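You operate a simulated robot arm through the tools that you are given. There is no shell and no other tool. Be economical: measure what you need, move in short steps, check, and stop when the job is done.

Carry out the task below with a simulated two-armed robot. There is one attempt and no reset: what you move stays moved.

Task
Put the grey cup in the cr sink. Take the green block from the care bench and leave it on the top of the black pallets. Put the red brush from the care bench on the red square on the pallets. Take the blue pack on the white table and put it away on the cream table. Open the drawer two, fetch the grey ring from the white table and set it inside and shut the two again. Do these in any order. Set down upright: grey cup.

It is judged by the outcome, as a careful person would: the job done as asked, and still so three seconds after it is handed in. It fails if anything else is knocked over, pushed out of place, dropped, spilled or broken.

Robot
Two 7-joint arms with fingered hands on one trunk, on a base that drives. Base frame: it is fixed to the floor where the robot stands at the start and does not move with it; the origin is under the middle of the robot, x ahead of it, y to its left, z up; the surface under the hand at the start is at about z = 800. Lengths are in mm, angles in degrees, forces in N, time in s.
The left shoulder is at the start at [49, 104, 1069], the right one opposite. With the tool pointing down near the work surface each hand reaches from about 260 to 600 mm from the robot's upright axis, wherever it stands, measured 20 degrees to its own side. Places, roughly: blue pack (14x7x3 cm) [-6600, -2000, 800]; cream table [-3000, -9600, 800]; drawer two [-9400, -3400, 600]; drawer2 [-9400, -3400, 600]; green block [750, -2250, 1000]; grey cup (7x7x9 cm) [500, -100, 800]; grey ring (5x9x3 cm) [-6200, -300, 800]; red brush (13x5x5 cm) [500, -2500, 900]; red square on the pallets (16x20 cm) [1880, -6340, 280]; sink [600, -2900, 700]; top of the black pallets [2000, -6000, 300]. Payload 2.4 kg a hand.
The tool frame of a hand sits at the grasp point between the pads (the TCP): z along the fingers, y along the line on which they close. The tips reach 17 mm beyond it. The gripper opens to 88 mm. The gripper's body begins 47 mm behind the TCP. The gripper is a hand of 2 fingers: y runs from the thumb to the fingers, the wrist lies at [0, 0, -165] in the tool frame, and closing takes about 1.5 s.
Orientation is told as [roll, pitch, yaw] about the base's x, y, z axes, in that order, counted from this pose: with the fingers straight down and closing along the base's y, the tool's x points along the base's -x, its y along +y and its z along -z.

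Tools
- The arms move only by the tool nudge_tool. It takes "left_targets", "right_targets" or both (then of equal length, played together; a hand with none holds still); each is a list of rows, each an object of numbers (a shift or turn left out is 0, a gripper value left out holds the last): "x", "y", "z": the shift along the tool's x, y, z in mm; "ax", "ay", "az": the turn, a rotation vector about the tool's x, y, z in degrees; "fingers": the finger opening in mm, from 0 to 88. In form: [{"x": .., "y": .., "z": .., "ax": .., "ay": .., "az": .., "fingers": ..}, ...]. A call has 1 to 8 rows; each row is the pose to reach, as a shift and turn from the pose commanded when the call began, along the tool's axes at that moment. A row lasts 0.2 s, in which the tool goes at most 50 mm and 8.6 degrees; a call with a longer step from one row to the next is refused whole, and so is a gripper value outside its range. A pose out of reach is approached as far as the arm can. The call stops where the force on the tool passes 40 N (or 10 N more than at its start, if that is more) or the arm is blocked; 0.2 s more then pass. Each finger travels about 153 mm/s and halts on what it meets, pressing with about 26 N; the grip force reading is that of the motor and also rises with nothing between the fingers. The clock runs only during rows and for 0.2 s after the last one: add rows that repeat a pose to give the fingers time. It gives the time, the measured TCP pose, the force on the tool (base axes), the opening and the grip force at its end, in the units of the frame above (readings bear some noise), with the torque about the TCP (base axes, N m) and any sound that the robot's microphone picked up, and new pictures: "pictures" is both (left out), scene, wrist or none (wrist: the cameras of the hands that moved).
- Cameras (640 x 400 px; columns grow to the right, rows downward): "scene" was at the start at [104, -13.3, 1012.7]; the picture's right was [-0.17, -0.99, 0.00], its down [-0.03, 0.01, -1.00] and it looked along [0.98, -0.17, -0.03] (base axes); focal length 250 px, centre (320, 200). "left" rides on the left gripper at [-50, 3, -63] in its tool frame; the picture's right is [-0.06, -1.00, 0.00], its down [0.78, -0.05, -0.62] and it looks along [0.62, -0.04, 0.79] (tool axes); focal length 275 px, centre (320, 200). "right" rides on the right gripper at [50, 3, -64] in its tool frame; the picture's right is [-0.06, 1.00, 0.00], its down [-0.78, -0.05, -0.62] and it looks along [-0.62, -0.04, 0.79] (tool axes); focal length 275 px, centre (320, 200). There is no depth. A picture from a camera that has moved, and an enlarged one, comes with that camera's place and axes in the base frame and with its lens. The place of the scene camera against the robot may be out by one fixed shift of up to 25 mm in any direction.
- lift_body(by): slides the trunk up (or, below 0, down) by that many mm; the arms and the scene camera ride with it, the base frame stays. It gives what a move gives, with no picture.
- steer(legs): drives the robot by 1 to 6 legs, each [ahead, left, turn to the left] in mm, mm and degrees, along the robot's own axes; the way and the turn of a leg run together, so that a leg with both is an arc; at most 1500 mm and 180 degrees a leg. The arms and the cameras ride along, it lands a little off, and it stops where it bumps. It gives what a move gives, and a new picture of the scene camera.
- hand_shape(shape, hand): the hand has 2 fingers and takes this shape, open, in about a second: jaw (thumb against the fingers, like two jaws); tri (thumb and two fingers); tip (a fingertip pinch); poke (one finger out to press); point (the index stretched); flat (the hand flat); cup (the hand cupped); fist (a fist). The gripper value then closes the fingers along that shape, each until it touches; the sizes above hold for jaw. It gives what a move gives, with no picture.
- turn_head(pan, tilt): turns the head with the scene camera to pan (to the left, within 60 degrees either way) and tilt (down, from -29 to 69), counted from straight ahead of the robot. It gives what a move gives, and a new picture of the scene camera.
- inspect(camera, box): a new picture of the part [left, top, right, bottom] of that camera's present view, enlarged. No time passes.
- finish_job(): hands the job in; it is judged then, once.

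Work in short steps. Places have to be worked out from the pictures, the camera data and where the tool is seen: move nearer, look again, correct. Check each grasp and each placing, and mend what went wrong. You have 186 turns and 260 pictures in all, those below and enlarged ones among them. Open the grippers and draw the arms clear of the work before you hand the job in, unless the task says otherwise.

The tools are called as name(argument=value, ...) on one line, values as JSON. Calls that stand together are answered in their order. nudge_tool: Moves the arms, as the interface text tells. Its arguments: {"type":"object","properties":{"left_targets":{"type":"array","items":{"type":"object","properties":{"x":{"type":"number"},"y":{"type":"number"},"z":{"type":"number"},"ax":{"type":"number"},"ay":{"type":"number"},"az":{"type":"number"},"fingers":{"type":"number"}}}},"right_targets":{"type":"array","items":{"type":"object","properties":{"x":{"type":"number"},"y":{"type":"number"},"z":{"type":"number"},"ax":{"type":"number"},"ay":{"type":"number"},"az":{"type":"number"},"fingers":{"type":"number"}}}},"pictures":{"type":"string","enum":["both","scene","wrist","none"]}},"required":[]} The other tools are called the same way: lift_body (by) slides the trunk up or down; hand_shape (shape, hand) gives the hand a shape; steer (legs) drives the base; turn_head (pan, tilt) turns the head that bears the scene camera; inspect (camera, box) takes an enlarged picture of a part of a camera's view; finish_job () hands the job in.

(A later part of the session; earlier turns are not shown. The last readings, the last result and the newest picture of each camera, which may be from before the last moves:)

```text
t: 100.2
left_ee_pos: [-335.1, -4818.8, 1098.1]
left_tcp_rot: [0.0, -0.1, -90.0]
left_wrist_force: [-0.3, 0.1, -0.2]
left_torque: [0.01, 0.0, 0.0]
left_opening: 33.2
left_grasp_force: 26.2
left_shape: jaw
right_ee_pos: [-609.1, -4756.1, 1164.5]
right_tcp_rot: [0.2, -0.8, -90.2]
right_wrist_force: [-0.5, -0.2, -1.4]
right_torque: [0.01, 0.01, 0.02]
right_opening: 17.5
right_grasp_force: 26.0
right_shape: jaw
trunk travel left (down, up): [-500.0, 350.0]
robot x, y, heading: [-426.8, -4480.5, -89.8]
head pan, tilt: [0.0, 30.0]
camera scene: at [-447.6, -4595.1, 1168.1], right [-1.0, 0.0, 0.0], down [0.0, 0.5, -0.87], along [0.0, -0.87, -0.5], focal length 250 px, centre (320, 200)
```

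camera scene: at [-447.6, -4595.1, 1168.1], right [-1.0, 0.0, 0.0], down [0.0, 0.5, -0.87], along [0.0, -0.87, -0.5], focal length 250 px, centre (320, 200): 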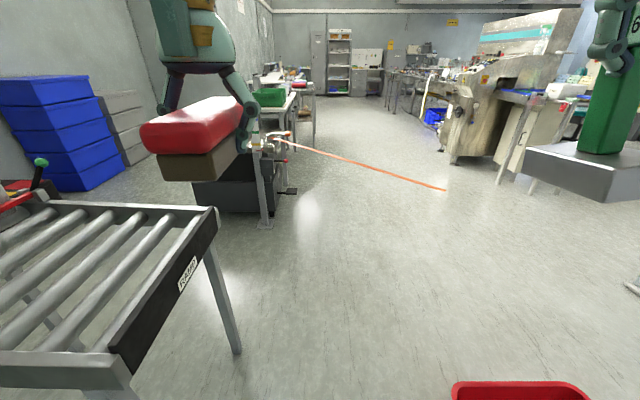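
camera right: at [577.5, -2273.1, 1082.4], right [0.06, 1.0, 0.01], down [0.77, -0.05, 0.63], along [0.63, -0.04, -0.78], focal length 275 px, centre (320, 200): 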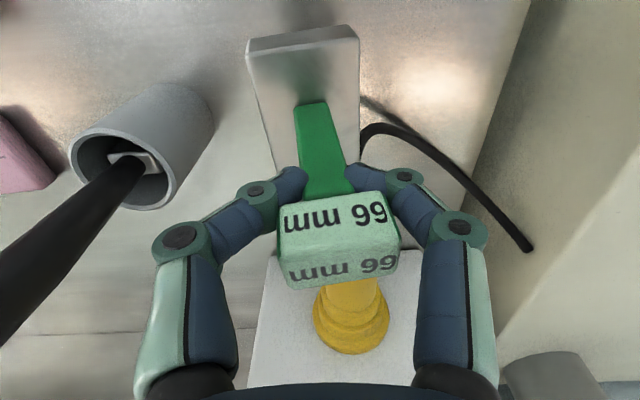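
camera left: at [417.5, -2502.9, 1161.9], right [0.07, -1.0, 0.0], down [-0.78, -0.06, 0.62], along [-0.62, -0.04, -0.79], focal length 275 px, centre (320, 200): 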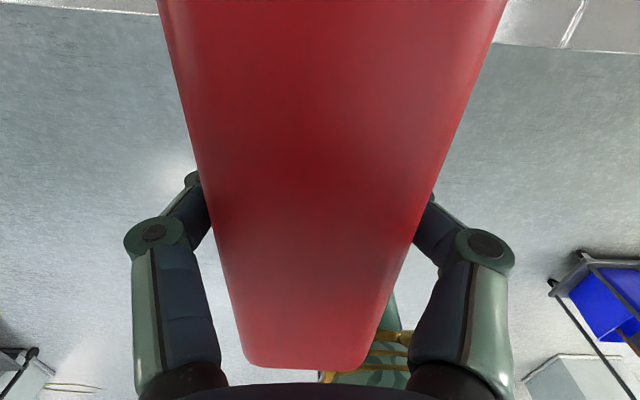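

The gap is clear. I'll drive ahead to y of about -5720, shifting slightly right, then turn left to face +x.

steer(legs=[[200, -90, 0], [1040, 0, 0], [0, 0, 90]])

turn_head(pan=0, tilt=18)

```text
t: 102.0
left_ee_pos: [-420.6, -5013.2, 1099.4]
left_tcp_rot: [0.0, 0.0, -91.8]
left_wrist_force: [0.7, -0.1, -1.0]
left_torque: [0.01, 0.01, -0.01]
left_opening: 33.2
left_grasp_force: 26.1
left_shape: jaw
right_ee_pos: [-692.1, -4940.8, 1164.7]
right_tcp_rot: [0.2, -0.7, -91.8]
right_wrist_force: [0.0, -0.7, -2.2]
right_torque: [0.0, -0.01, -0.02]
right_opening: 17.5
right_grasp_force: 25.8
right_shape: jaw
trunk travel left (down, up): [-500.0, 350.0]
robot x, y, heading: [-498.9, -4668.6, -91.6]
head pan, tilt: [0.0, 30.0]
stopped in leg 1: the robot was blocked; the commanded pose is now the measured one
camera scene: at [-525.7, -4785.5, 1168.0], right [-1.0, 0.03, 0.0], down [0.01, 0.5, -0.87], along [-0.03, -0.87, -0.5], focal length 250 px, centre (320, 200)
```

scene: 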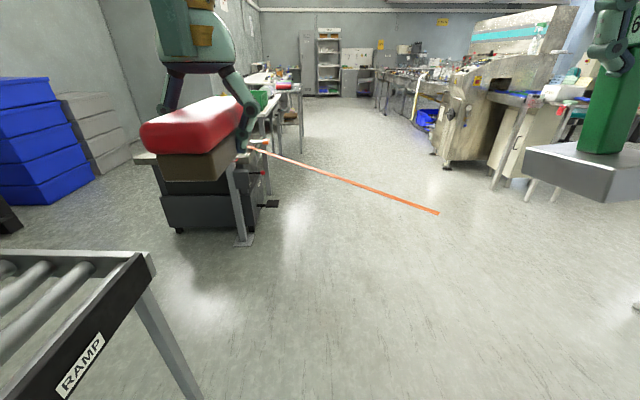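

```text
t: 102.7
left_ee_pos: [-419.9, -5011.4, 1096.9]
left_tcp_rot: [0.0, -0.1, -91.7]
left_wrist_force: [-0.2, 0.8, -1.9]
left_torque: [0.0, -0.01, 0.0]
left_opening: 33.2
left_grasp_force: 26.3
left_shape: jaw
right_ee_pos: [-691.5, -4941.8, 1164.2]
right_tcp_rot: [0.1, -0.7, -91.8]
right_wrist_force: [-0.4, -0.2, -2.1]
right_torque: [0.02, -0.03, 0.0]
right_opening: 17.4
right_grasp_force: 25.9
right_shape: jaw
trunk travel left (down, up): [-500.0, 350.0]
robot x, y, heading: [-505.2, -4668.5, -91.5]
head pan, tilt: [0.0, 18.0]
camera scene: at [-525.7, -4788.5, 1187.3], right [-1.0, 0.03, 0.0], down [0.01, 0.31, -0.95], along [-0.03, -0.95, -0.31], focal length 250 px, centre (320, 200)
```

scene: 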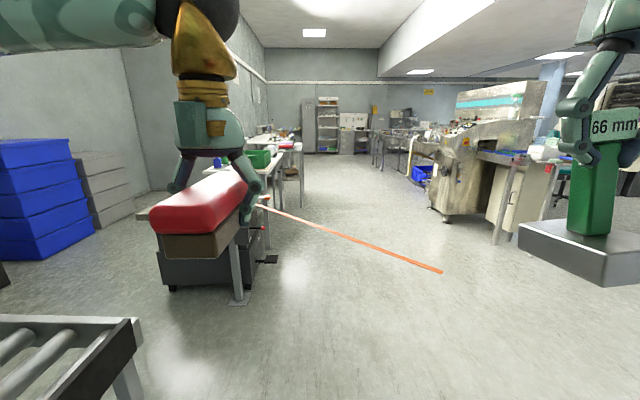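

I was blocked, probably touching the cart on my right. I'll back left gently and look at the cart.

steer(legs=[[0, 75, 1.6]])

turn_head(pan=-58, tilt=50)

turn_head(pan=50, tilt=50)

```text
t: 103.8
left_ee_pos: [-335.1, -5009.6, 1097.4]
left_tcp_rot: [-0.1, 0.1, -90.1]
left_wrist_force: [-0.2, 0.9, -0.5]
left_torque: [-0.02, 0.04, 0.01]
left_opening: 33.3
left_grasp_force: 26.5
left_shape: jaw
right_ee_pos: [-608.3, -4947.8, 1163.4]
right_tcp_rot: [0.2, -0.7, -90.2]
right_wrist_force: [0.3, 0.6, -1.6]
right_torque: [0.03, 0.0, 0.01]
right_opening: 17.6
right_grasp_force: 25.9
right_shape: jaw
trunk travel left (down, up): [-500.0, 350.0]
robot x, y, heading: [-428.7, -4670.5, -90.2]
head pan, tilt: [0.0, 18.0]
camera scene: at [-446.5, -4789.7, 1187.3], right [-1.0, 0.0, 0.0], down [0.0, 0.31, -0.95], along [0.0, -0.95, -0.31], focal length 250 px, centre (320, 200)
```

scene: 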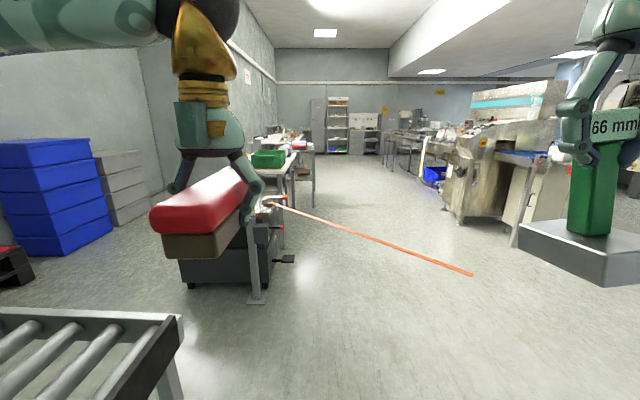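

```text
t: 105.0
left_ee_pos: [-335.8, -5009.6, 1098.5]
left_tcp_rot: [0.0, -0.1, -90.0]
left_wrist_force: [0.6, 0.4, -0.9]
left_torque: [0.02, 0.05, 0.04]
left_opening: 32.9
left_grasp_force: 26.5
left_shape: jaw
right_ee_pos: [-608.8, -4948.0, 1163.7]
right_tcp_rot: [0.1, -0.8, -90.2]
right_wrist_force: [0.2, 0.0, -2.0]
right_torque: [-0.01, -0.02, -0.03]
right_opening: 17.6
right_grasp_force: 25.9
right_shape: jaw
trunk travel left (down, up): [-500.0, 350.0]
robot x, y, heading: [-428.4, -4667.4, -90.1]
head pan, tilt: [-58.0, 50.0]
camera scene: at [-512.8, -4737.1, 1138.5], right [-0.53, 0.85, 0.0], down [0.65, 0.4, -0.64], along [-0.55, -0.34, -0.77], focal length 250 px, centre (320, 200)
```

scene: 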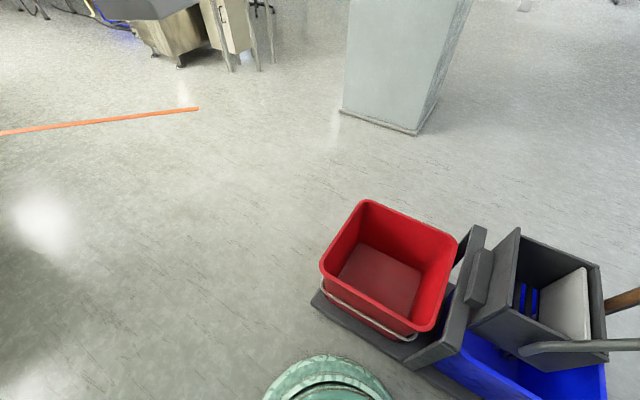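

```text
t: 106.9
left_ee_pos: [-336.1, -5009.9, 1097.2]
left_tcp_rot: [-0.1, 0.0, -90.0]
left_wrist_force: [0.2, 0.5, -0.4]
left_torque: [0.01, 0.0, -0.02]
left_opening: 33.1
left_grasp_force: 25.9
left_shape: jaw
right_ee_pos: [-609.6, -4947.1, 1164.7]
right_tcp_rot: [0.1, -0.8, -90.3]
right_wrist_force: [0.5, 0.3, -2.2]
right_torque: [-0.02, -0.03, 0.0]
right_opening: 17.9
right_grasp_force: 26.0
right_shape: jaw
trunk travel left (down, up): [-500.0, 350.0]
robot x, y, heading: [-429.6, -4672.2, -90.3]
head pan, tilt: [50.0, 50.0]
camera scene: at [-388.6, -4746.1, 1138.5], right [-0.65, -0.76, 0.0], down [-0.59, 0.49, -0.64], along [0.49, -0.41, -0.77], focal length 250 px, centre (320, 200)
```

scene: 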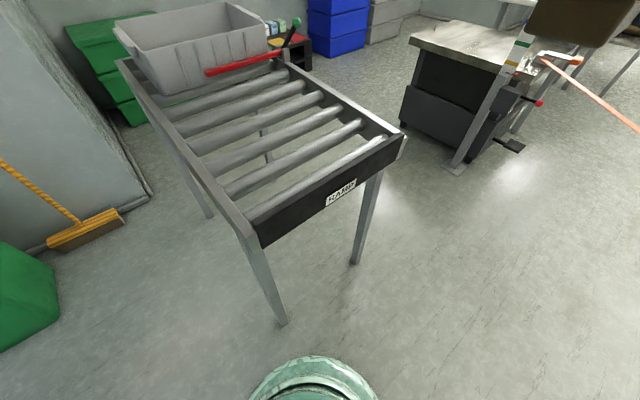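

The cart edge is at x of about -800 and the table legs at about -80. I'll centre at x of about -442 and go straight through.

steer(legs=[[0, -13, 0.3], [1060, 0, 0]])

turn_head(pan=50, tilt=25)

```text
t: 112.8
left_ee_pos: [-326.6, -6086.9, 1098.2]
left_tcp_rot: [0.0, 0.0, -88.6]
left_wrist_force: [0.6, 0.2, -0.5]
left_torque: [-0.04, -0.05, -0.01]
left_opening: 33.1
left_grasp_force: 26.1
left_shape: jaw
right_ee_pos: [-601.3, -6030.7, 1164.5]
right_tcp_rot: [0.2, -0.9, -88.7]
right_wrist_force: [0.1, 0.3, -1.1]
right_torque: [-0.02, 0.02, -0.02]
right_opening: 17.4
right_grasp_force: 26.1
right_shape: jaw
trunk travel left (down, up): [-500.0, 350.0]
robot x, y, heading: [-427.7, -5747.4, -88.8]
head pan, tilt: [50.0, 50.0]
camera scene: at [-385.2, -5823.2, 1138.5], right [-0.62, -0.78, 0.0], down [-0.6, 0.48, -0.64], along [0.5, -0.4, -0.77], focal length 250 px, centre (320, 200)
```

scene: 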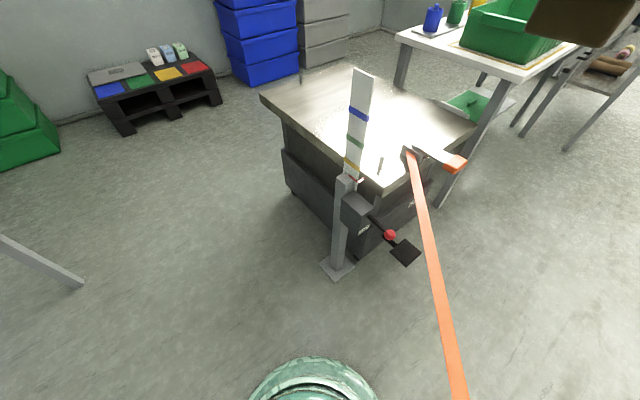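

```text
t: 113.7
left_ee_pos: [-326.8, -6085.3, 1097.8]
left_tcp_rot: [-0.1, -0.1, -88.5]
left_wrist_force: [-0.1, -0.1, -0.9]
left_torque: [0.02, 0.01, -0.01]
left_opening: 33.2
left_grasp_force: 25.7
left_shape: jaw
right_ee_pos: [-601.1, -6030.9, 1164.2]
right_tcp_rot: [0.1, -0.8, -88.6]
right_wrist_force: [0.0, -0.3, -1.7]
right_torque: [-0.03, 0.01, 0.03]
right_opening: 17.3
right_grasp_force: 25.9
right_shape: jaw
trunk travel left (down, up): [-500.0, 350.0]
robot x, y, heading: [-427.4, -5748.8, -88.5]
head pan, tilt: [50.0, 25.0]
camera scene: at [-373.4, -5832.4, 1175.9], right [-0.62, -0.78, 0.0], down [-0.33, 0.26, -0.91], along [0.71, -0.57, -0.42], focal length 250 px, centre (320, 200)
```

scene: 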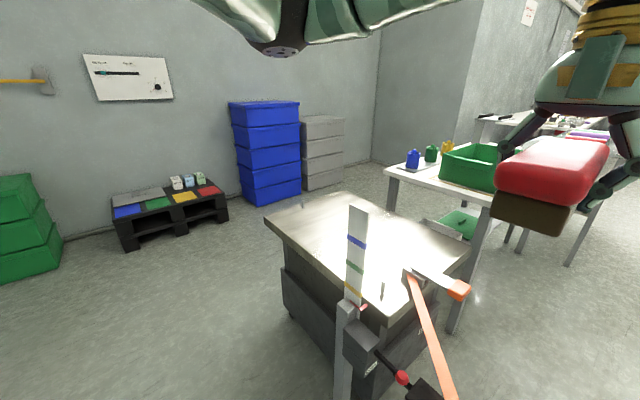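

The pallets are in view, with the red square near (1890, -6350). I'll turn to face +x and drive along y of about -5690.

steer(legs=[[-55, 0, 0], [0, 0, 88.5], [1500, 0, 0]])

turn_head(pan=-20, tilt=45)

```text
t: 125.4
left_ee_pos: [1395.1, -5573.7, 1097.8]
left_tcp_rot: [0.0, -0.1, 0.7]
left_wrist_force: [0.6, 0.5, -1.0]
left_torque: [-0.01, -0.03, -0.02]
left_opening: 33.1
left_grasp_force: 26.2
left_shape: jaw
right_ee_pos: [1337.0, -5849.1, 1164.3]
right_tcp_rot: [0.1, -0.7, 0.7]
right_wrist_force: [-0.2, 0.5, -0.2]
right_torque: [0.04, 0.01, 0.02]
right_opening: 17.4
right_grasp_force: 26.9
right_shape: jaw
trunk travel left (down, up): [-500.0, 350.0]
robot x, y, heading: [1054.7, -5671.6, 0.8]
head pan, tilt: [50.0, 25.0]
camera scene: at [1124.0, -5598.0, 1176.0], right [0.77, -0.63, 0.0], down [-0.27, -0.33, -0.91], along [0.57, 0.7, -0.42], focal length 250 px, centre (320, 200)
```

scene: 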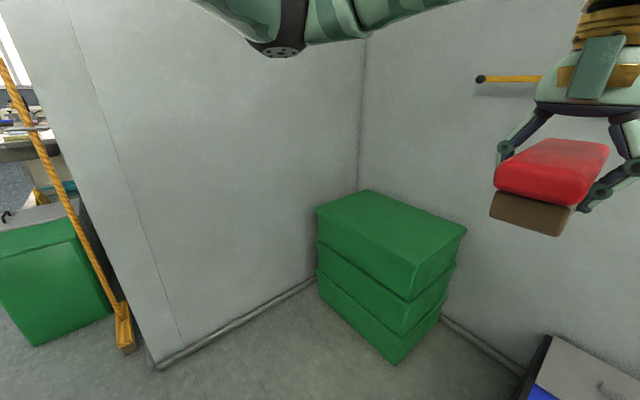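

```text
t: 126.8
left_ee_pos: [1395.8, -5573.2, 1098.2]
left_tcp_rot: [0.0, 0.0, 0.7]
left_wrist_force: [0.2, -0.8, -0.9]
left_torque: [-0.02, 0.0, 0.02]
left_opening: 33.4
left_grasp_force: 26.1
left_shape: jaw
right_ee_pos: [1335.9, -5849.5, 1163.2]
right_tcp_rot: [0.2, -0.8, 0.7]
right_wrist_force: [0.4, -0.5, -1.0]
right_torque: [0.03, 0.02, 0.0]
right_opening: 17.5
right_grasp_force: 26.2
right_shape: jaw
trunk travel left (down, up): [-500.0, 350.0]
robot x, y, heading: [1056.7, -5672.0, 0.7]
head pan, tilt: [-20.0, 45.0]
camera scene: at [1142.4, -5696.1, 1145.4], right [-0.33, -0.94, 0.0], down [-0.67, 0.23, -0.71], along [0.67, -0.23, -0.71], focal length 250 px, centre (320, 200)
```

scene: 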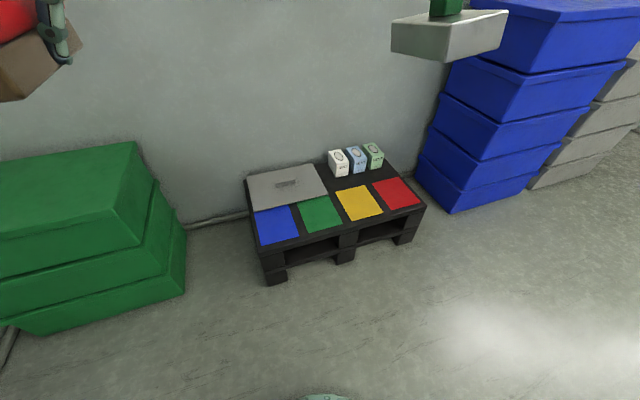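

I see the pallets clearly, with the green square near (1855, -5940) and the red near (1865, -6340). I'll place the block first, on the free green square, with the robot at about (1330, -5770) and the trunk lowered.

steer(legs=[[275, -100, -0.7]])

lift_body(by=-420)

nudge_tool(right_targets=[{"x": -45}, {"x": -90}, {"x": -135}, {"x": -180}, {"x": -215}, {"x": -215}], pictures="both")

```text
t: 128.8
left_ee_pos: [1664.5, -5677.3, 1097.7]
left_tcp_rot: [-0.1, 0.0, 0.0]
left_wrist_force: [0.0, 0.0, -1.4]
left_torque: [-0.01, -0.04, 0.02]
left_opening: 33.4
left_grasp_force: 26.2
left_shape: jaw
right_ee_pos: [1601.0, -5951.9, 1164.9]
right_tcp_rot: [0.1, -0.8, -0.1]
right_wrist_force: [0.4, 0.3, -2.3]
right_torque: [0.03, -0.03, -0.02]
right_opening: 17.4
right_grasp_force: 26.0
right_shape: jaw
trunk travel left (down, up): [-500.0, 350.0]
robot x, y, heading: [1323.1, -5773.9, -0.2]
head pan, tilt: [-20.0, 45.0]
camera scene: at [1410.6, -5796.8, 1145.3], right [-0.34, -0.94, 0.0], down [-0.67, 0.24, -0.71], along [0.66, -0.24, -0.71], focal length 250 px, centre (320, 200)
```

scene: 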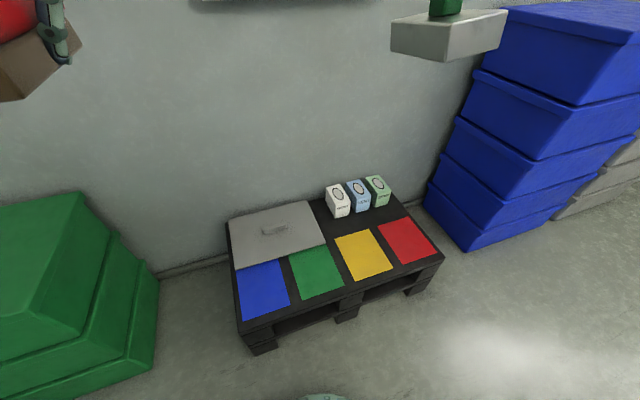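

```text
refused: -420 is not a number from -400 to 400
```

```text
t: 130.2
left_ee_pos: [1663.2, -5677.9, 1097.7]
left_tcp_rot: [-0.1, 0.0, 0.0]
left_wrist_force: [0.5, -0.8, -0.3]
left_torque: [0.02, 0.0, -0.04]
left_opening: 33.2
left_grasp_force: 26.3
left_shape: jaw
right_ee_pos: [1818.3, -5950.6, 1167.6]
right_tcp_rot: [0.1, -0.8, 0.0]
right_wrist_force: [-0.5, -0.5, -1.5]
right_torque: [0.02, 0.0, 0.02]
right_opening: 17.3
right_grasp_force: 25.9
right_shape: jaw
trunk travel left (down, up): [-500.0, 350.0]
robot x, y, heading: [1324.1, -5773.8, -0.2]
head pan, tilt: [-20.0, 45.0]
camera scene: at [1410.1, -5796.7, 1145.4], right [-0.34, -0.94, 0.0], down [-0.66, 0.24, -0.71], along [0.66, -0.24, -0.71], focal length 250 px, centre (320, 200)
camera right: at [1767.9, -5947.6, 1230.7], right [0.06, 1.0, 0.0], down [0.78, -0.05, 0.63], along [0.63, -0.04, -0.78], focal length 275 px, centre (320, 200)
```

scene: 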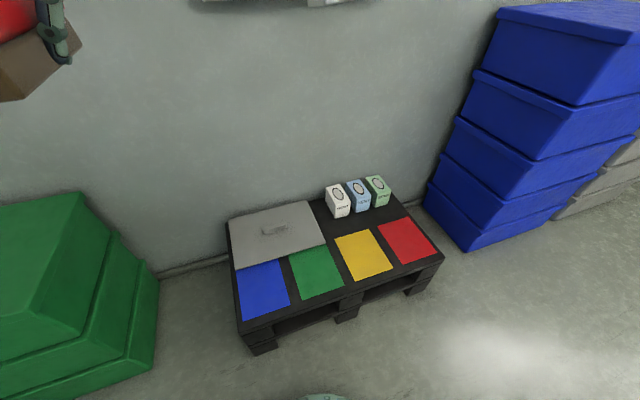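
right: 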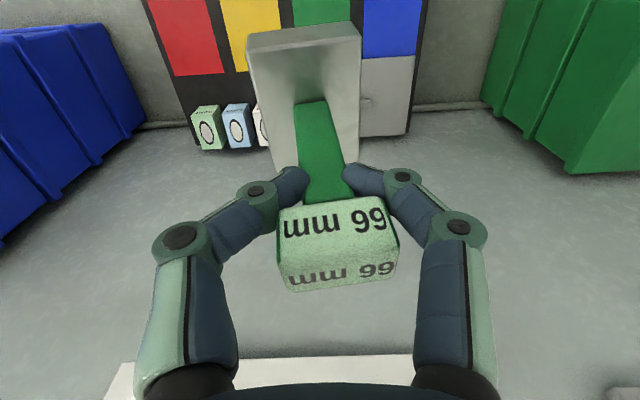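

The pallet geometry is consistent, with the top at about z 300. I'll lower the trunk 400 and then the hand toward the green square.

lift_body(by=-400)

nudge_tool(right_targets=[{"x": -20, "z": 40}, {"x": -40, "z": 80}, {"x": -45, "y": 4, "z": 125}, {"x": -45, "y": 4, "z": 170}, {"x": -45, "y": 4, "z": 215}, {"x": -45, "y": 4, "z": 260}, {"x": -45, "y": 4, "z": 260}], pictures="both")

```text
t: 134.0
left_ee_pos: [1664.5, -5677.2, 697.8]
left_tcp_rot: [0.0, 0.1, 0.0]
left_wrist_force: [-0.7, 0.1, -0.7]
left_torque: [0.02, 0.02, 0.04]
left_opening: 33.1
left_grasp_force: 26.0
left_shape: jaw
right_ee_pos: [1817.2, -5952.2, 767.3]
right_tcp_rot: [0.1, -0.8, -0.1]
right_wrist_force: [0.1, 0.3, -1.3]
right_torque: [0.01, 0.01, 0.0]
right_opening: 17.3
right_grasp_force: 26.3
right_shape: jaw
trunk travel left (down, up): [-100.0, 750.0]
robot x, y, heading: [1324.0, -5771.8, -0.0]
head pan, tilt: [-20.0, 45.0]
```

```text
t: 135.6
left_ee_pos: [1663.0, -5678.4, 697.6]
left_tcp_rot: [0.0, -0.1, 0.0]
left_wrist_force: [-0.6, 0.1, -0.3]
left_torque: [-0.04, -0.02, 0.01]
left_opening: 33.2
left_grasp_force: 26.3
left_shape: jaw
right_ee_pos: [1866.9, -5945.9, 507.4]
right_tcp_rot: [0.2, -0.8, 0.0]
right_wrist_force: [-0.1, 0.2, -2.2]
right_torque: [-0.01, 0.02, -0.01]
right_opening: 17.1
right_grasp_force: 26.2
right_shape: jaw
trunk travel left (down, up): [-100.0, 750.0]
robot x, y, heading: [1326.4, -5771.3, 0.1]
head pan, tilt: [-20.0, 45.0]
camera scene: at [1424.5, -5796.5, 746.2], right [-0.34, -0.94, 0.0], down [-0.66, 0.24, -0.71], along [0.66, -0.24, -0.71], focal length 250 px, centre (320, 200)
camera right: at [1815.8, -5943.6, 570.2], right [0.06, 1.0, 0.0], down [0.78, -0.05, 0.63], along [0.63, -0.04, -0.78], focal length 275 px, centre (320, 200)
```

scene: 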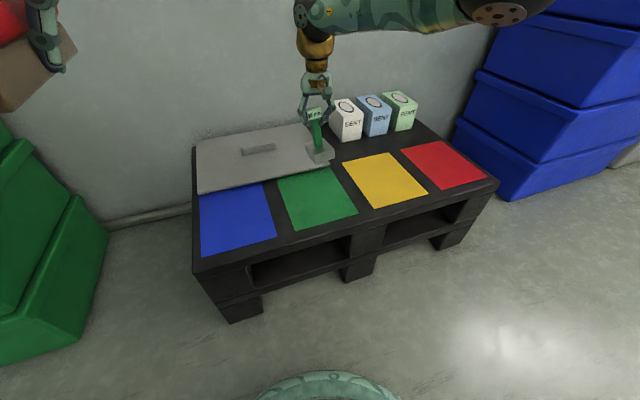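
right: 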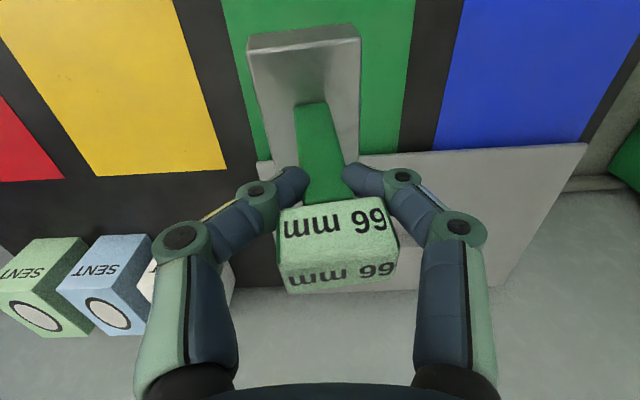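

The foot is over the green square. I'll descend, the last part slowly, until contact.

nudge_tool(right_targets=[{"z": 40}, {"z": 75}, {"z": 83}, {"z": 91}, {"z": 98}, {"z": 104}, {"z": 110}, {"z": 116}], pictures="both")

```text
t: 137.4
left_ee_pos: [1664.0, -5677.2, 697.9]
left_tcp_rot: [0.0, -0.1, 0.1]
left_wrist_force: [0.2, -0.3, -0.5]
left_torque: [-0.02, 0.0, 0.02]
left_opening: 33.2
left_grasp_force: 26.5
left_shape: jaw
right_ee_pos: [1845.1, -5947.0, 405.1]
right_tcp_rot: [0.2, -0.7, -0.1]
right_wrist_force: [0.6, 0.2, -1.6]
right_torque: [0.01, -0.01, 0.01]
right_opening: 17.2
right_grasp_force: 26.2
right_shape: jaw
right hand out of reach, approached as far as the arm can: row 2, 3, 4, 5, 6, 7, 8
trunk travel left (down, up): [-100.0, 750.0]
robot x, y, heading: [1325.1, -5770.5, 0.0]
head pan, tilt: [-20.0, 45.0]
camera scene: at [1424.5, -5796.5, 746.2], right [-0.34, -0.94, 0.0], down [-0.66, 0.24, -0.71], along [0.66, -0.24, -0.71], focal length 250 px, centre (320, 200)
camera right: at [1794.8, -5943.3, 467.9], right [0.06, 1.0, 0.0], down [0.78, -0.05, 0.63], along [0.63, -0.04, -0.78], focal length 275 px, centre (320, 200)
```

scene: 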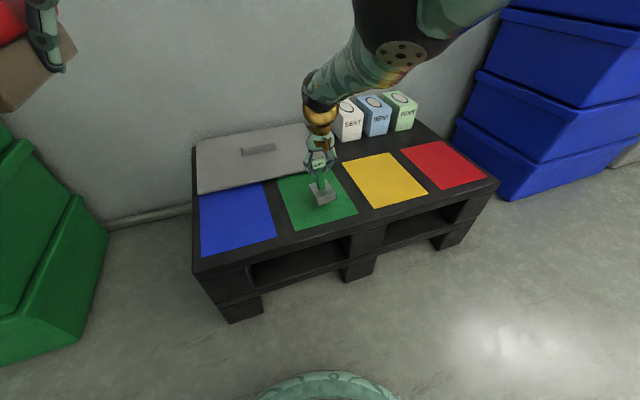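
right: 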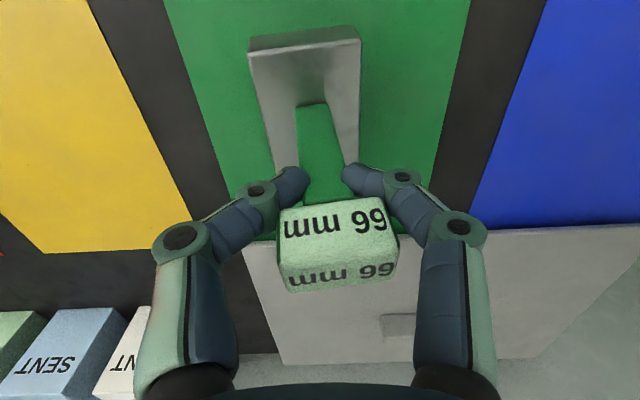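

There's no contact yet and the arm is at its reach limit. I'll rise a bit, move the base 60 mm nearer, and continue down.

nudge_tool(right_targets=[{"z": -20, "x": 20}, {"z": -20, "x": 50}], pictures="none")

steer(legs=[[60, 0, 0]])

nudge_tool(right_targets=[{"z": 8}, {"z": 16}, {"z": 22}, {"z": 28}, {"z": 34}, {"z": 40}, {"z": 46}, {"z": 52}], pictures="wrist")

```text
t: 138.0
left_ee_pos: [1662.8, -5677.3, 697.3]
left_tcp_rot: [0.1, -0.1, 0.0]
left_wrist_force: [0.6, 0.1, -1.0]
left_torque: [-0.01, -0.01, -0.03]
left_opening: 33.2
left_grasp_force: 26.1
left_shape: jaw
right_ee_pos: [1837.0, -5945.7, 395.9]
right_tcp_rot: [0.1, -0.8, -0.1]
right_wrist_force: [-1.0, 0.6, -2.4]
right_torque: [-0.01, 0.01, 0.02]
right_opening: 17.5
right_grasp_force: 25.7
right_shape: jaw
right hand out of reach, approached as far as the arm can: row 1, 2
trunk travel left (down, up): [-100.0, 750.0]
robot x, y, heading: [1322.2, -5771.4, 0.0]
head pan, tilt: [-20.0, 45.0]
```

```text
t: 139.0
left_ee_pos: [1723.6, -5677.9, 697.8]
left_tcp_rot: [0.1, -0.1, 0.0]
left_wrist_force: [0.0, -0.6, -0.5]
left_torque: [0.02, 0.01, -0.01]
left_opening: 33.0
left_grasp_force: 25.6
left_shape: jaw
right_ee_pos: [1896.8, -5946.5, 396.6]
right_tcp_rot: [0.2, -0.7, -0.1]
right_wrist_force: [-0.9, 0.9, -1.2]
right_torque: [0.0, 0.02, -0.01]
right_opening: 17.1
right_grasp_force: 25.9
right_shape: jaw
trunk travel left (down, up): [-100.0, 750.0]
robot x, y, heading: [1385.4, -5771.5, -0.0]
head pan, tilt: [-20.0, 45.0]
camera scene: at [1483.9, -5796.5, 746.2], right [-0.34, -0.94, 0.0], down [-0.66, 0.24, -0.71], along [0.66, -0.24, -0.71], focal length 250 px, centre (320, 200)
```

scene: 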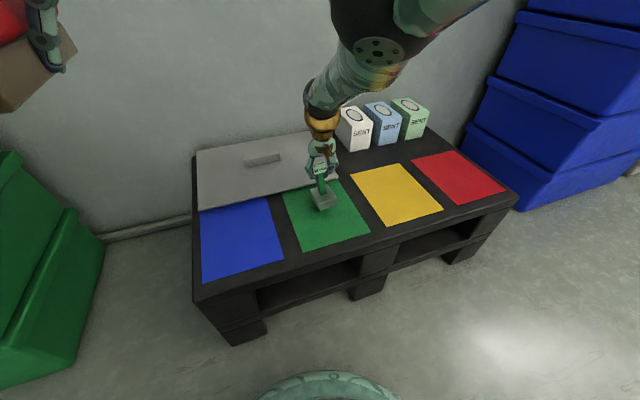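

```text
t: 140.8
left_ee_pos: [1722.5, -5678.0, 698.9]
left_tcp_rot: [0.0, -0.1, -0.1]
left_wrist_force: [-0.2, -0.1, -1.4]
left_torque: [0.02, 0.04, 0.0]
left_opening: 33.5
left_grasp_force: 26.4
left_shape: jaw
right_ee_pos: [1874.8, -5946.9, 367.4]
right_tcp_rot: [0.2, -1.4, -0.2]
right_wrist_force: [8.9, -6.4, 32.3]
right_torque: [0.04, -0.08, -0.03]
right_opening: 20.1
right_grasp_force: 26.0
right_shape: jaw
right hand out of reach, approached as far as the arm can: row 1, 2, 3, 4, 5, 6, 7, 8
trunk travel left (down, up): [-100.0, 750.0]
robot x, y, heading: [1383.4, -5772.3, -0.0]
head pan, tilt: [-20.0, 45.0]
camera right: at [1823.2, -5943.0, 429.1], right [0.06, 1.0, 0.0], down [0.77, -0.05, 0.64], along [0.64, -0.04, -0.77], focal length 275 px, centre (320, 200)
```

right: 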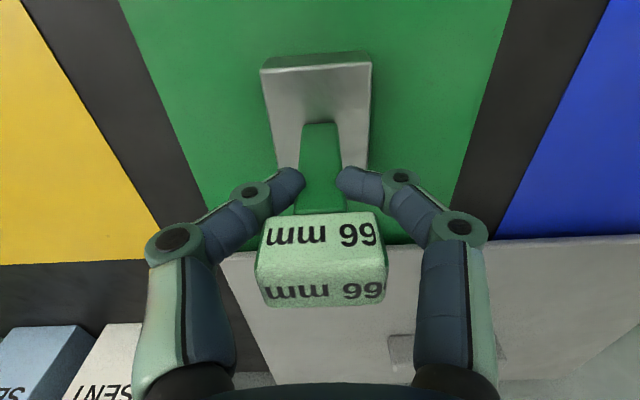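

The block is firmly on the square. I'll relieve the force and open.

nudge_tool(right_targets=[{"z": -4}, {"z": -5, "fingers": 30}, {"z": -5, "fingers": 45}, {"z": -5, "fingers": 60}, {"z": -5, "fingers": 64}, {"z": -5, "fingers": 64}], pictures="wrist")

```text
t: 142.2
left_ee_pos: [1723.7, -5676.8, 697.8]
left_tcp_rot: [0.0, 0.1, 0.1]
left_wrist_force: [0.0, -0.1, -0.4]
left_torque: [0.01, 0.05, 0.0]
left_opening: 33.7
left_grasp_force: 25.9
left_shape: jaw
right_ee_pos: [1873.2, -5947.6, 366.1]
right_tcp_rot: [0.3, -0.7, -0.2]
right_wrist_force: [0.5, 0.4, -0.5]
right_torque: [0.0, 0.02, -0.04]
right_opening: 63.9
right_grasp_force: 0.0
right_shape: jaw
trunk travel left (down, up): [-100.0, 750.0]
robot x, y, heading: [1384.9, -5772.5, 0.2]
head pan, tilt: [-20.0, 45.0]
camera right: at [1822.5, -5943.2, 429.9], right [0.06, 1.0, 0.0], down [0.78, -0.05, 0.63], along [0.63, -0.04, -0.78], focal length 275 px, centre (320, 200)
```

right: 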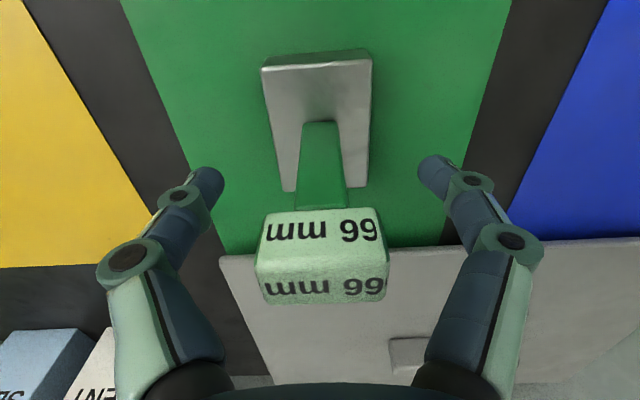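

It stands free. I'll rise straight up, then raise further.

nudge_tool(right_targets=[{"z": -30}, {"z": -70}, {"z": -115}, {"z": -160}, {"z": -200}, {"z": -240}, {"z": -240, "x": 50}, {"z": -240, "x": 100}], pictures="both")

```text
t: 144.0
left_ee_pos: [1722.9, -5677.0, 697.5]
left_tcp_rot: [-0.2, 0.1, 0.1]
left_wrist_force: [-0.3, 0.5, -1.0]
left_torque: [-0.02, -0.03, 0.0]
left_opening: 33.3
left_grasp_force: 25.9
left_shape: jaw
right_ee_pos: [1770.3, -5947.2, 605.3]
right_tcp_rot: [0.0, -0.5, -0.7]
right_wrist_force: [-1.1, 0.4, 0.4]
right_torque: [-0.04, -0.04, 0.01]
right_opening: 64.0
right_grasp_force: 0.1
right_shape: jaw
right hand out of reach, approached as far as the arm can: row 1, 2, 3, 4, 5
trunk travel left (down, up): [-100.0, 750.0]
robot x, y, heading: [1384.1, -5771.4, 0.2]
head pan, tilt: [-20.0, 45.0]
camera scene: at [1483.5, -5795.9, 746.4], right [-0.34, -0.94, 0.0], down [-0.66, 0.24, -0.71], along [0.66, -0.24, -0.71], focal length 250 px, centre (320, 200)
camera right: at [1720.4, -5944.0, 668.2], right [0.07, 1.0, 0.0], down [0.78, -0.06, 0.63], along [0.62, -0.05, -0.78], focal length 275 px, centre (320, 200)
```

scene: 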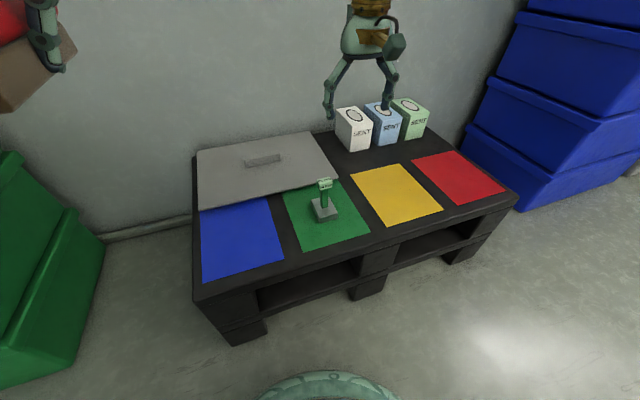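
right: 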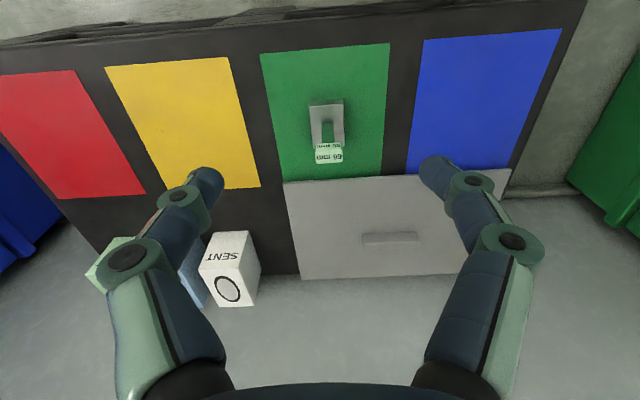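

The block stands well on the green square. Now the brush: I'll retract the right hand and slide the base right to y of about -6420.

nudge_tool(right_targets=[{"x": 40, "z": -20}, {"x": 80, "z": -40}, {"x": 110, "z": -60}], pictures="none")

steer(legs=[[0, -650, 0]])

```text
t: 144.8
left_ee_pos: [1723.1, -5677.2, 697.9]
left_tcp_rot: [0.0, 0.0, 0.0]
left_wrist_force: [-0.2, -0.9, -0.3]
left_torque: [0.0, 0.0, 0.04]
left_opening: 33.2
left_grasp_force: 26.0
left_shape: jaw
right_ee_pos: [1684.8, -5946.7, 657.1]
right_tcp_rot: [0.1, -0.6, -0.1]
right_wrist_force: [0.1, 0.9, 0.7]
right_torque: [0.0, -0.01, 0.0]
right_opening: 63.7
right_grasp_force: 0.0
right_shape: jaw
right hand out of reach, approached as far as the arm can: row 3
trunk travel left (down, up): [-100.0, 750.0]
robot x, y, heading: [1386.1, -5773.0, 0.1]
head pan, tilt: [-20.0, 45.0]
```

```text
t: 148.4
left_ee_pos: [1719.1, -6325.0, 698.7]
left_tcp_rot: [0.0, 0.0, -0.9]
left_wrist_force: [0.2, 0.3, -0.6]
left_torque: [0.0, -0.02, -0.01]
left_opening: 33.1
left_grasp_force: 25.9
left_shape: jaw
right_ee_pos: [1674.7, -6593.9, 657.1]
right_tcp_rot: [0.1, -0.7, -1.1]
right_wrist_force: [-0.1, -0.5, 0.3]
right_torque: [-0.02, -0.04, -0.01]
right_opening: 64.0
right_grasp_force: 0.1
right_shape: jaw
trunk travel left (down, up): [-100.0, 750.0]
robot x, y, heading: [1377.0, -6415.7, -1.2]
head pan, tilt: [-20.0, 45.0]
camera scene: at [1477.9, -6440.0, 746.2], right [-0.36, -0.93, 0.0], down [-0.66, 0.25, -0.71], along [0.66, -0.25, -0.71], focal length 250 px, centre (320, 200)
```

scene: 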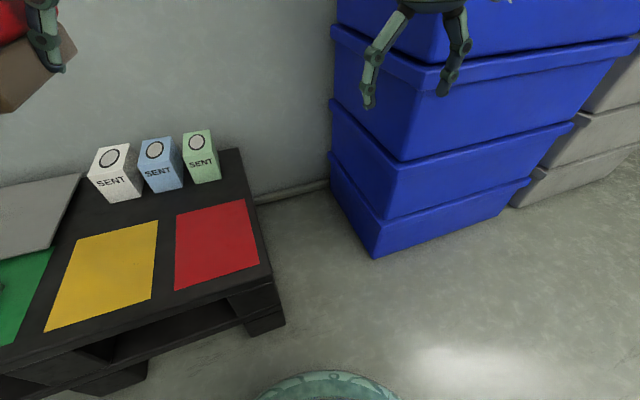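

I'll carry the brush over the red square at (1870, -6340) and lower it partway.

nudge_tool(left_targets=[{"x": -35, "y": -5, "z": 30}, {"x": -70, "y": -8, "z": 60}, {"x": -110, "y": -12, "z": 90}, {"x": -150, "y": -12, "z": 120}, {"x": -150, "y": -12, "z": 165}, {"x": -150, "y": -12, "z": 210}, {"x": -150, "y": -12, "z": 255}, {"x": -150, "y": -12, "z": 280}], pictures="both")

```text
refused: row 3 steps farther than a row can; nothing moved
```

nudge_tool(left_targets=[{"x": -35, "y": -5, "z": 25}, {"x": -70, "y": -8, "z": 55}, {"x": -105, "y": -12, "z": 85}, {"x": -140, "y": -12, "z": 115}, {"x": -150, "y": -12, "z": 160}, {"x": -150, "y": -12, "z": 205}, {"x": -150, "y": -12, "z": 250}, {"x": -150, "y": -12, "z": 280}], pictures="both")

```text
t: 150.2
left_ee_pos: [1870.7, -6339.4, 417.3]
left_tcp_rot: [0.1, -0.1, -1.0]
left_wrist_force: [-0.5, -0.6, -1.2]
left_torque: [-0.01, 0.0, -0.02]
left_opening: 33.4
left_grasp_force: 26.0
left_shape: jaw
right_ee_pos: [1676.6, -6594.1, 656.9]
right_tcp_rot: [0.2, -0.6, -1.1]
right_wrist_force: [0.3, -0.2, -0.6]
right_torque: [0.0, 0.02, 0.01]
right_opening: 63.8
right_grasp_force: 0.0
right_shape: jaw
trunk travel left (down, up): [-100.0, 750.0]
robot x, y, heading: [1379.0, -6412.7, -1.0]
head pan, tilt: [-20.0, 45.0]
camera scene: at [1477.9, -6440.0, 746.2], right [-0.36, -0.93, 0.0], down [-0.66, 0.25, -0.71], along [0.66, -0.25, -0.71], focal length 250 px, centre (320, 200)
camera left: at [1919.5, -6336.6, 480.4], right [0.04, -1.0, 0.0], down [-0.79, -0.04, 0.62], along [-0.62, -0.03, -0.79], focal length 275 px, centre (320, 200)
```

scene: 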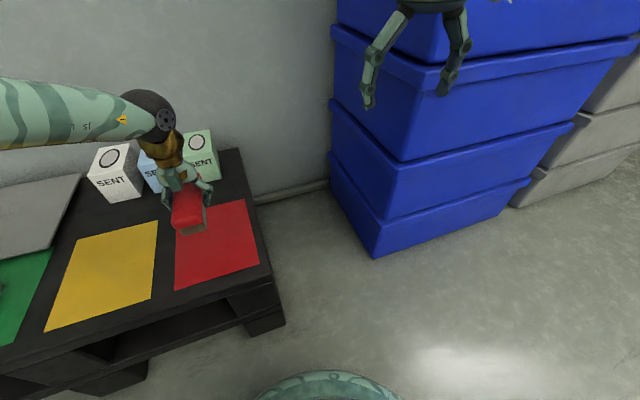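
left: 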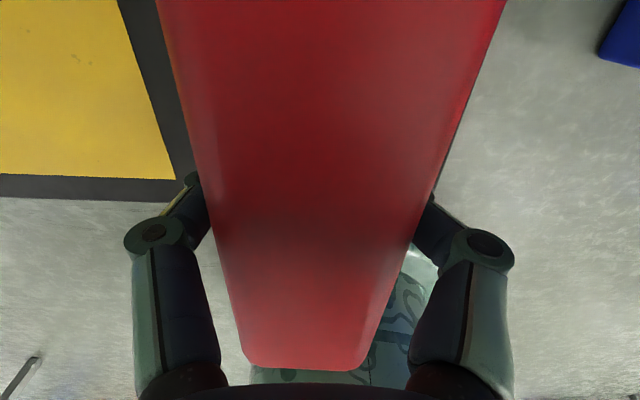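

Position checks out against the yellow square's corner. I'll lower slowly to contact.

nudge_tool(left_targets=[{"x": -8, "z": 30}, {"x": -8, "z": 60}, {"x": -8, "z": 70}, {"x": -8, "z": 77}, {"x": -8, "z": 83}, {"x": -8, "z": 88}, {"x": -8, "z": 93}, {"x": -8, "z": 98}], pictures="both")

```text
t: 152.0
left_ee_pos: [1850.5, -6337.2, 356.5]
left_tcp_rot: [0.0, 0.1, -0.9]
left_wrist_force: [-0.3, 0.0, -1.2]
left_torque: [-0.02, 0.0, 0.01]
left_opening: 33.1
left_grasp_force: 26.1
left_shape: jaw
left hand out of reach, approached as far as the arm can: row 2, 3, 4, 5, 6, 7, 8
right_ee_pos: [1675.2, -6594.3, 657.8]
right_tcp_rot: [0.2, -0.8, -1.1]
right_wrist_force: [0.9, 0.4, 0.1]
right_torque: [-0.01, 0.03, 0.0]
right_opening: 64.0
right_grasp_force: 0.0
right_shape: jaw
trunk travel left (down, up): [-100.0, 750.0]
robot x, y, heading: [1377.6, -6414.9, -1.0]
head pan, tilt: [-20.0, 45.0]
camera scene: at [1478.0, -6440.1, 746.2], right [-0.36, -0.93, 0.0], down [-0.66, 0.25, -0.71], along [0.66, -0.25, -0.71], focal length 250 px, centre (320, 200)
camera left: at [1900.9, -6333.6, 420.6], right [0.05, -1.0, 0.0], down [-0.78, -0.04, 0.62], along [-0.62, -0.03, -0.79], focal length 275 px, centre (320, 200)
```

scene: 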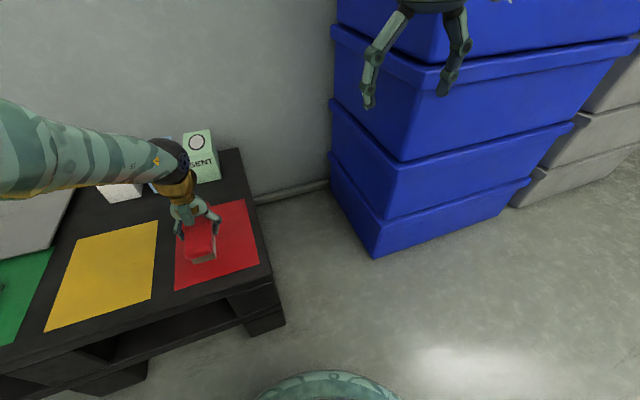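
left: 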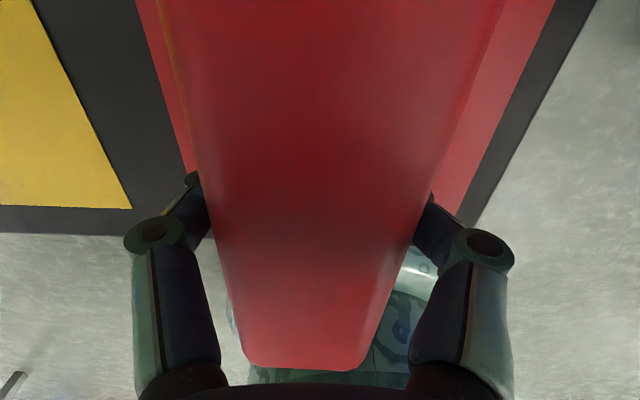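

The arm is at its reach limit again, about 25 mm above the square. I'll move the base 45 mm nearer, then lower.

steer(legs=[[45, 0, 0]])

nudge_tool(left_targets=[{"x": 35, "z": -32}, {"x": 35, "z": -24}, {"x": 35, "z": -16}, {"x": 35, "z": -10}, {"x": 35, "z": -5}, {"x": 35, "z": 0}], pictures="wrist")

```text
t: 152.9
left_ee_pos: [1896.8, -6337.8, 357.0]
left_tcp_rot: [0.0, 0.1, -0.9]
left_wrist_force: [0.3, 0.1, -1.1]
left_torque: [-0.01, -0.03, 0.03]
left_opening: 33.2
left_grasp_force: 26.1
left_shape: jaw
right_ee_pos: [1720.8, -6594.8, 657.3]
right_tcp_rot: [0.1, -0.7, -1.2]
right_wrist_force: [0.2, -1.5, -0.6]
right_torque: [0.0, 0.0, 0.02]
right_opening: 64.1
right_grasp_force: 0.1
right_shape: jaw
trunk travel left (down, up): [-100.0, 750.0]
robot x, y, heading: [1423.5, -6415.6, -1.1]
head pan, tilt: [-20.0, 45.0]
camera scene: at [1523.4, -6440.9, 746.2], right [-0.36, -0.93, 0.0], down [-0.66, 0.25, -0.71], along [0.66, -0.25, -0.71], focal length 250 px, centre (320, 200)
```

scene: 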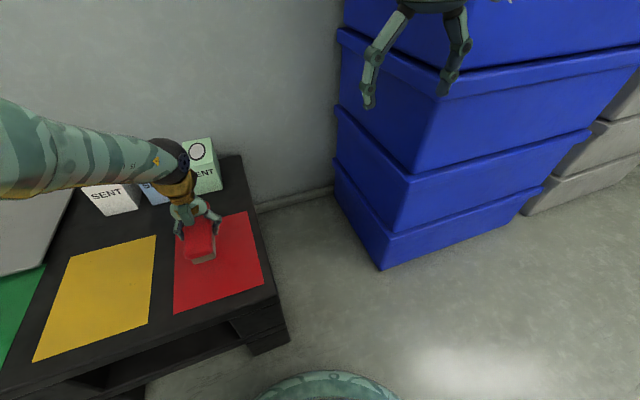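

```text
t: 154.3
left_ee_pos: [1862.6, -6337.2, 356.5]
left_tcp_rot: [-0.1, -0.1, -1.0]
left_wrist_force: [0.5, -0.1, -1.0]
left_torque: [-0.01, -0.01, 0.02]
left_opening: 32.9
left_grasp_force: 26.1
left_shape: jaw
right_ee_pos: [1720.9, -6593.7, 656.4]
right_tcp_rot: [0.2, -0.7, -1.0]
right_wrist_force: [0.2, 0.3, -1.3]
right_torque: [-0.02, -0.03, -0.02]
right_opening: 64.0
right_grasp_force: 0.0
right_shape: jaw
trunk travel left (down, up): [-100.0, 750.0]
robot x, y, heading: [1425.9, -6412.3, -1.0]
head pan, tilt: [-20.0, 45.0]
camera left: at [1911.9, -6333.4, 420.4], right [0.05, -1.0, 0.0], down [-0.78, -0.04, 0.62], along [-0.62, -0.03, -0.79], focal length 275 px, centre (320, 200)
```

left: 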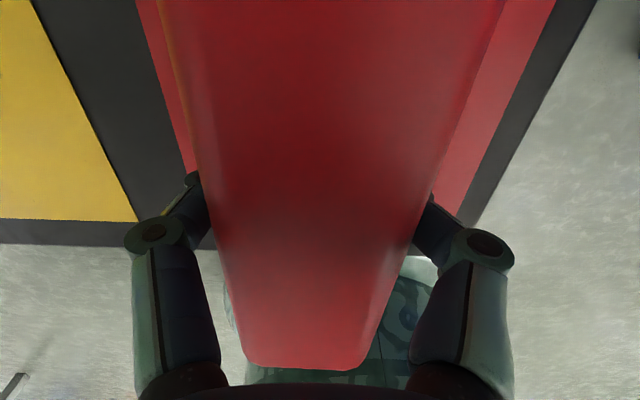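

The command pose follows the measured pose. I'll lower the last ~28 mm gently, nudging slightly forward.

nudge_tool(left_targets=[{"x": -6, "y": -2, "z": 8}, {"x": -12, "y": -3, "z": 15}, {"x": -12, "y": -3, "z": 20}, {"x": -12, "y": -3, "z": 24}, {"x": -12, "y": -3, "z": 28}, {"x": -12, "y": -3, "z": 32}, {"x": -12, "y": -3, "z": 36}], pictures="wrist")

```text
t: 155.9
left_ee_pos: [1865.5, -6338.3, 323.0]
left_tcp_rot: [0.0, -0.1, -0.9]
left_wrist_force: [0.2, 0.8, -1.0]
left_torque: [0.0, 0.0, -0.02]
left_opening: 33.2
left_grasp_force: 25.7
left_shape: jaw
left hand out of reach, approached as far as the arm can: row 5, 6, 7
right_ee_pos: [1721.0, -6594.7, 657.4]
right_tcp_rot: [0.2, -0.7, -1.1]
right_wrist_force: [0.5, 0.2, 0.1]
right_torque: [-0.03, -0.04, 0.0]
right_opening: 63.8
right_grasp_force: 0.0
right_shape: jaw
trunk travel left (down, up): [-100.0, 750.0]
robot x, y, heading: [1423.8, -6415.0, -0.9]
head pan, tilt: [-20.0, 45.0]
camera left: at [1913.4, -6334.8, 387.3], right [0.05, -1.0, 0.0], down [-0.78, -0.04, 0.62], along [-0.62, -0.03, -0.79], focal length 275 px, centre (320, 200)
```

left: 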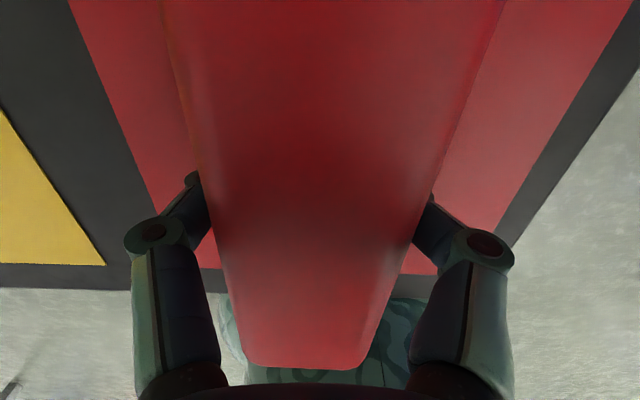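

Still no contact. I'll lower further, drawing the hand back slightly to stay within reach.

nudge_tool(left_targets=[{"x": 6, "z": 4}, {"x": 10, "z": 8}, {"x": 13, "z": 12}, {"x": 16, "z": 16}, {"x": 18, "z": 20}, {"x": 20, "z": 24}, {"x": 22, "z": 28}], pictures="wrist")

```text
t: 157.5
left_ee_pos: [1843.0, -6337.0, 305.8]
left_tcp_rot: [0.1, -0.3, -1.0]
left_wrist_force: [10.5, -0.2, 37.1]
left_torque: [-0.21, -0.1, 0.09]
left_opening: 36.0
left_grasp_force: 26.2
left_shape: jaw
left hand out of reach, approached as far as the arm can: row 5, 6, 7
right_ee_pos: [1720.2, -6596.1, 657.8]
right_tcp_rot: [0.2, -0.9, -1.1]
right_wrist_force: [-0.1, -0.1, -1.2]
right_torque: [-0.01, 0.02, -0.03]
right_opening: 63.9
right_grasp_force: 0.0
right_shape: jaw
trunk travel left (down, up): [-100.0, 750.0]
robot x, y, heading: [1419.6, -6415.8, -1.0]
head pan, tilt: [-20.0, 45.0]
camera left: at [1892.1, -6333.4, 369.5], right [0.05, -1.0, 0.0], down [-0.79, -0.04, 0.61], along [-0.61, -0.03, -0.79], focal length 275 px, centre (320, 200)
```

left: 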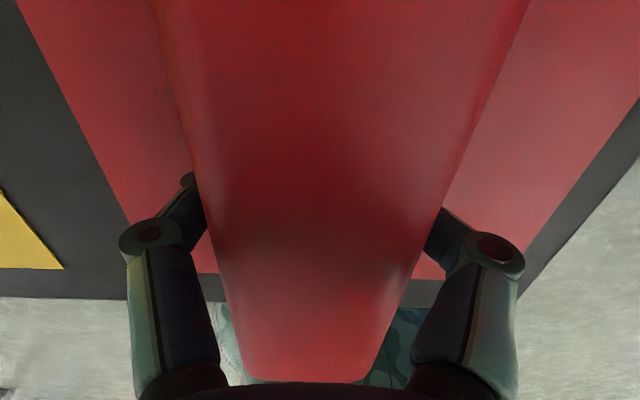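

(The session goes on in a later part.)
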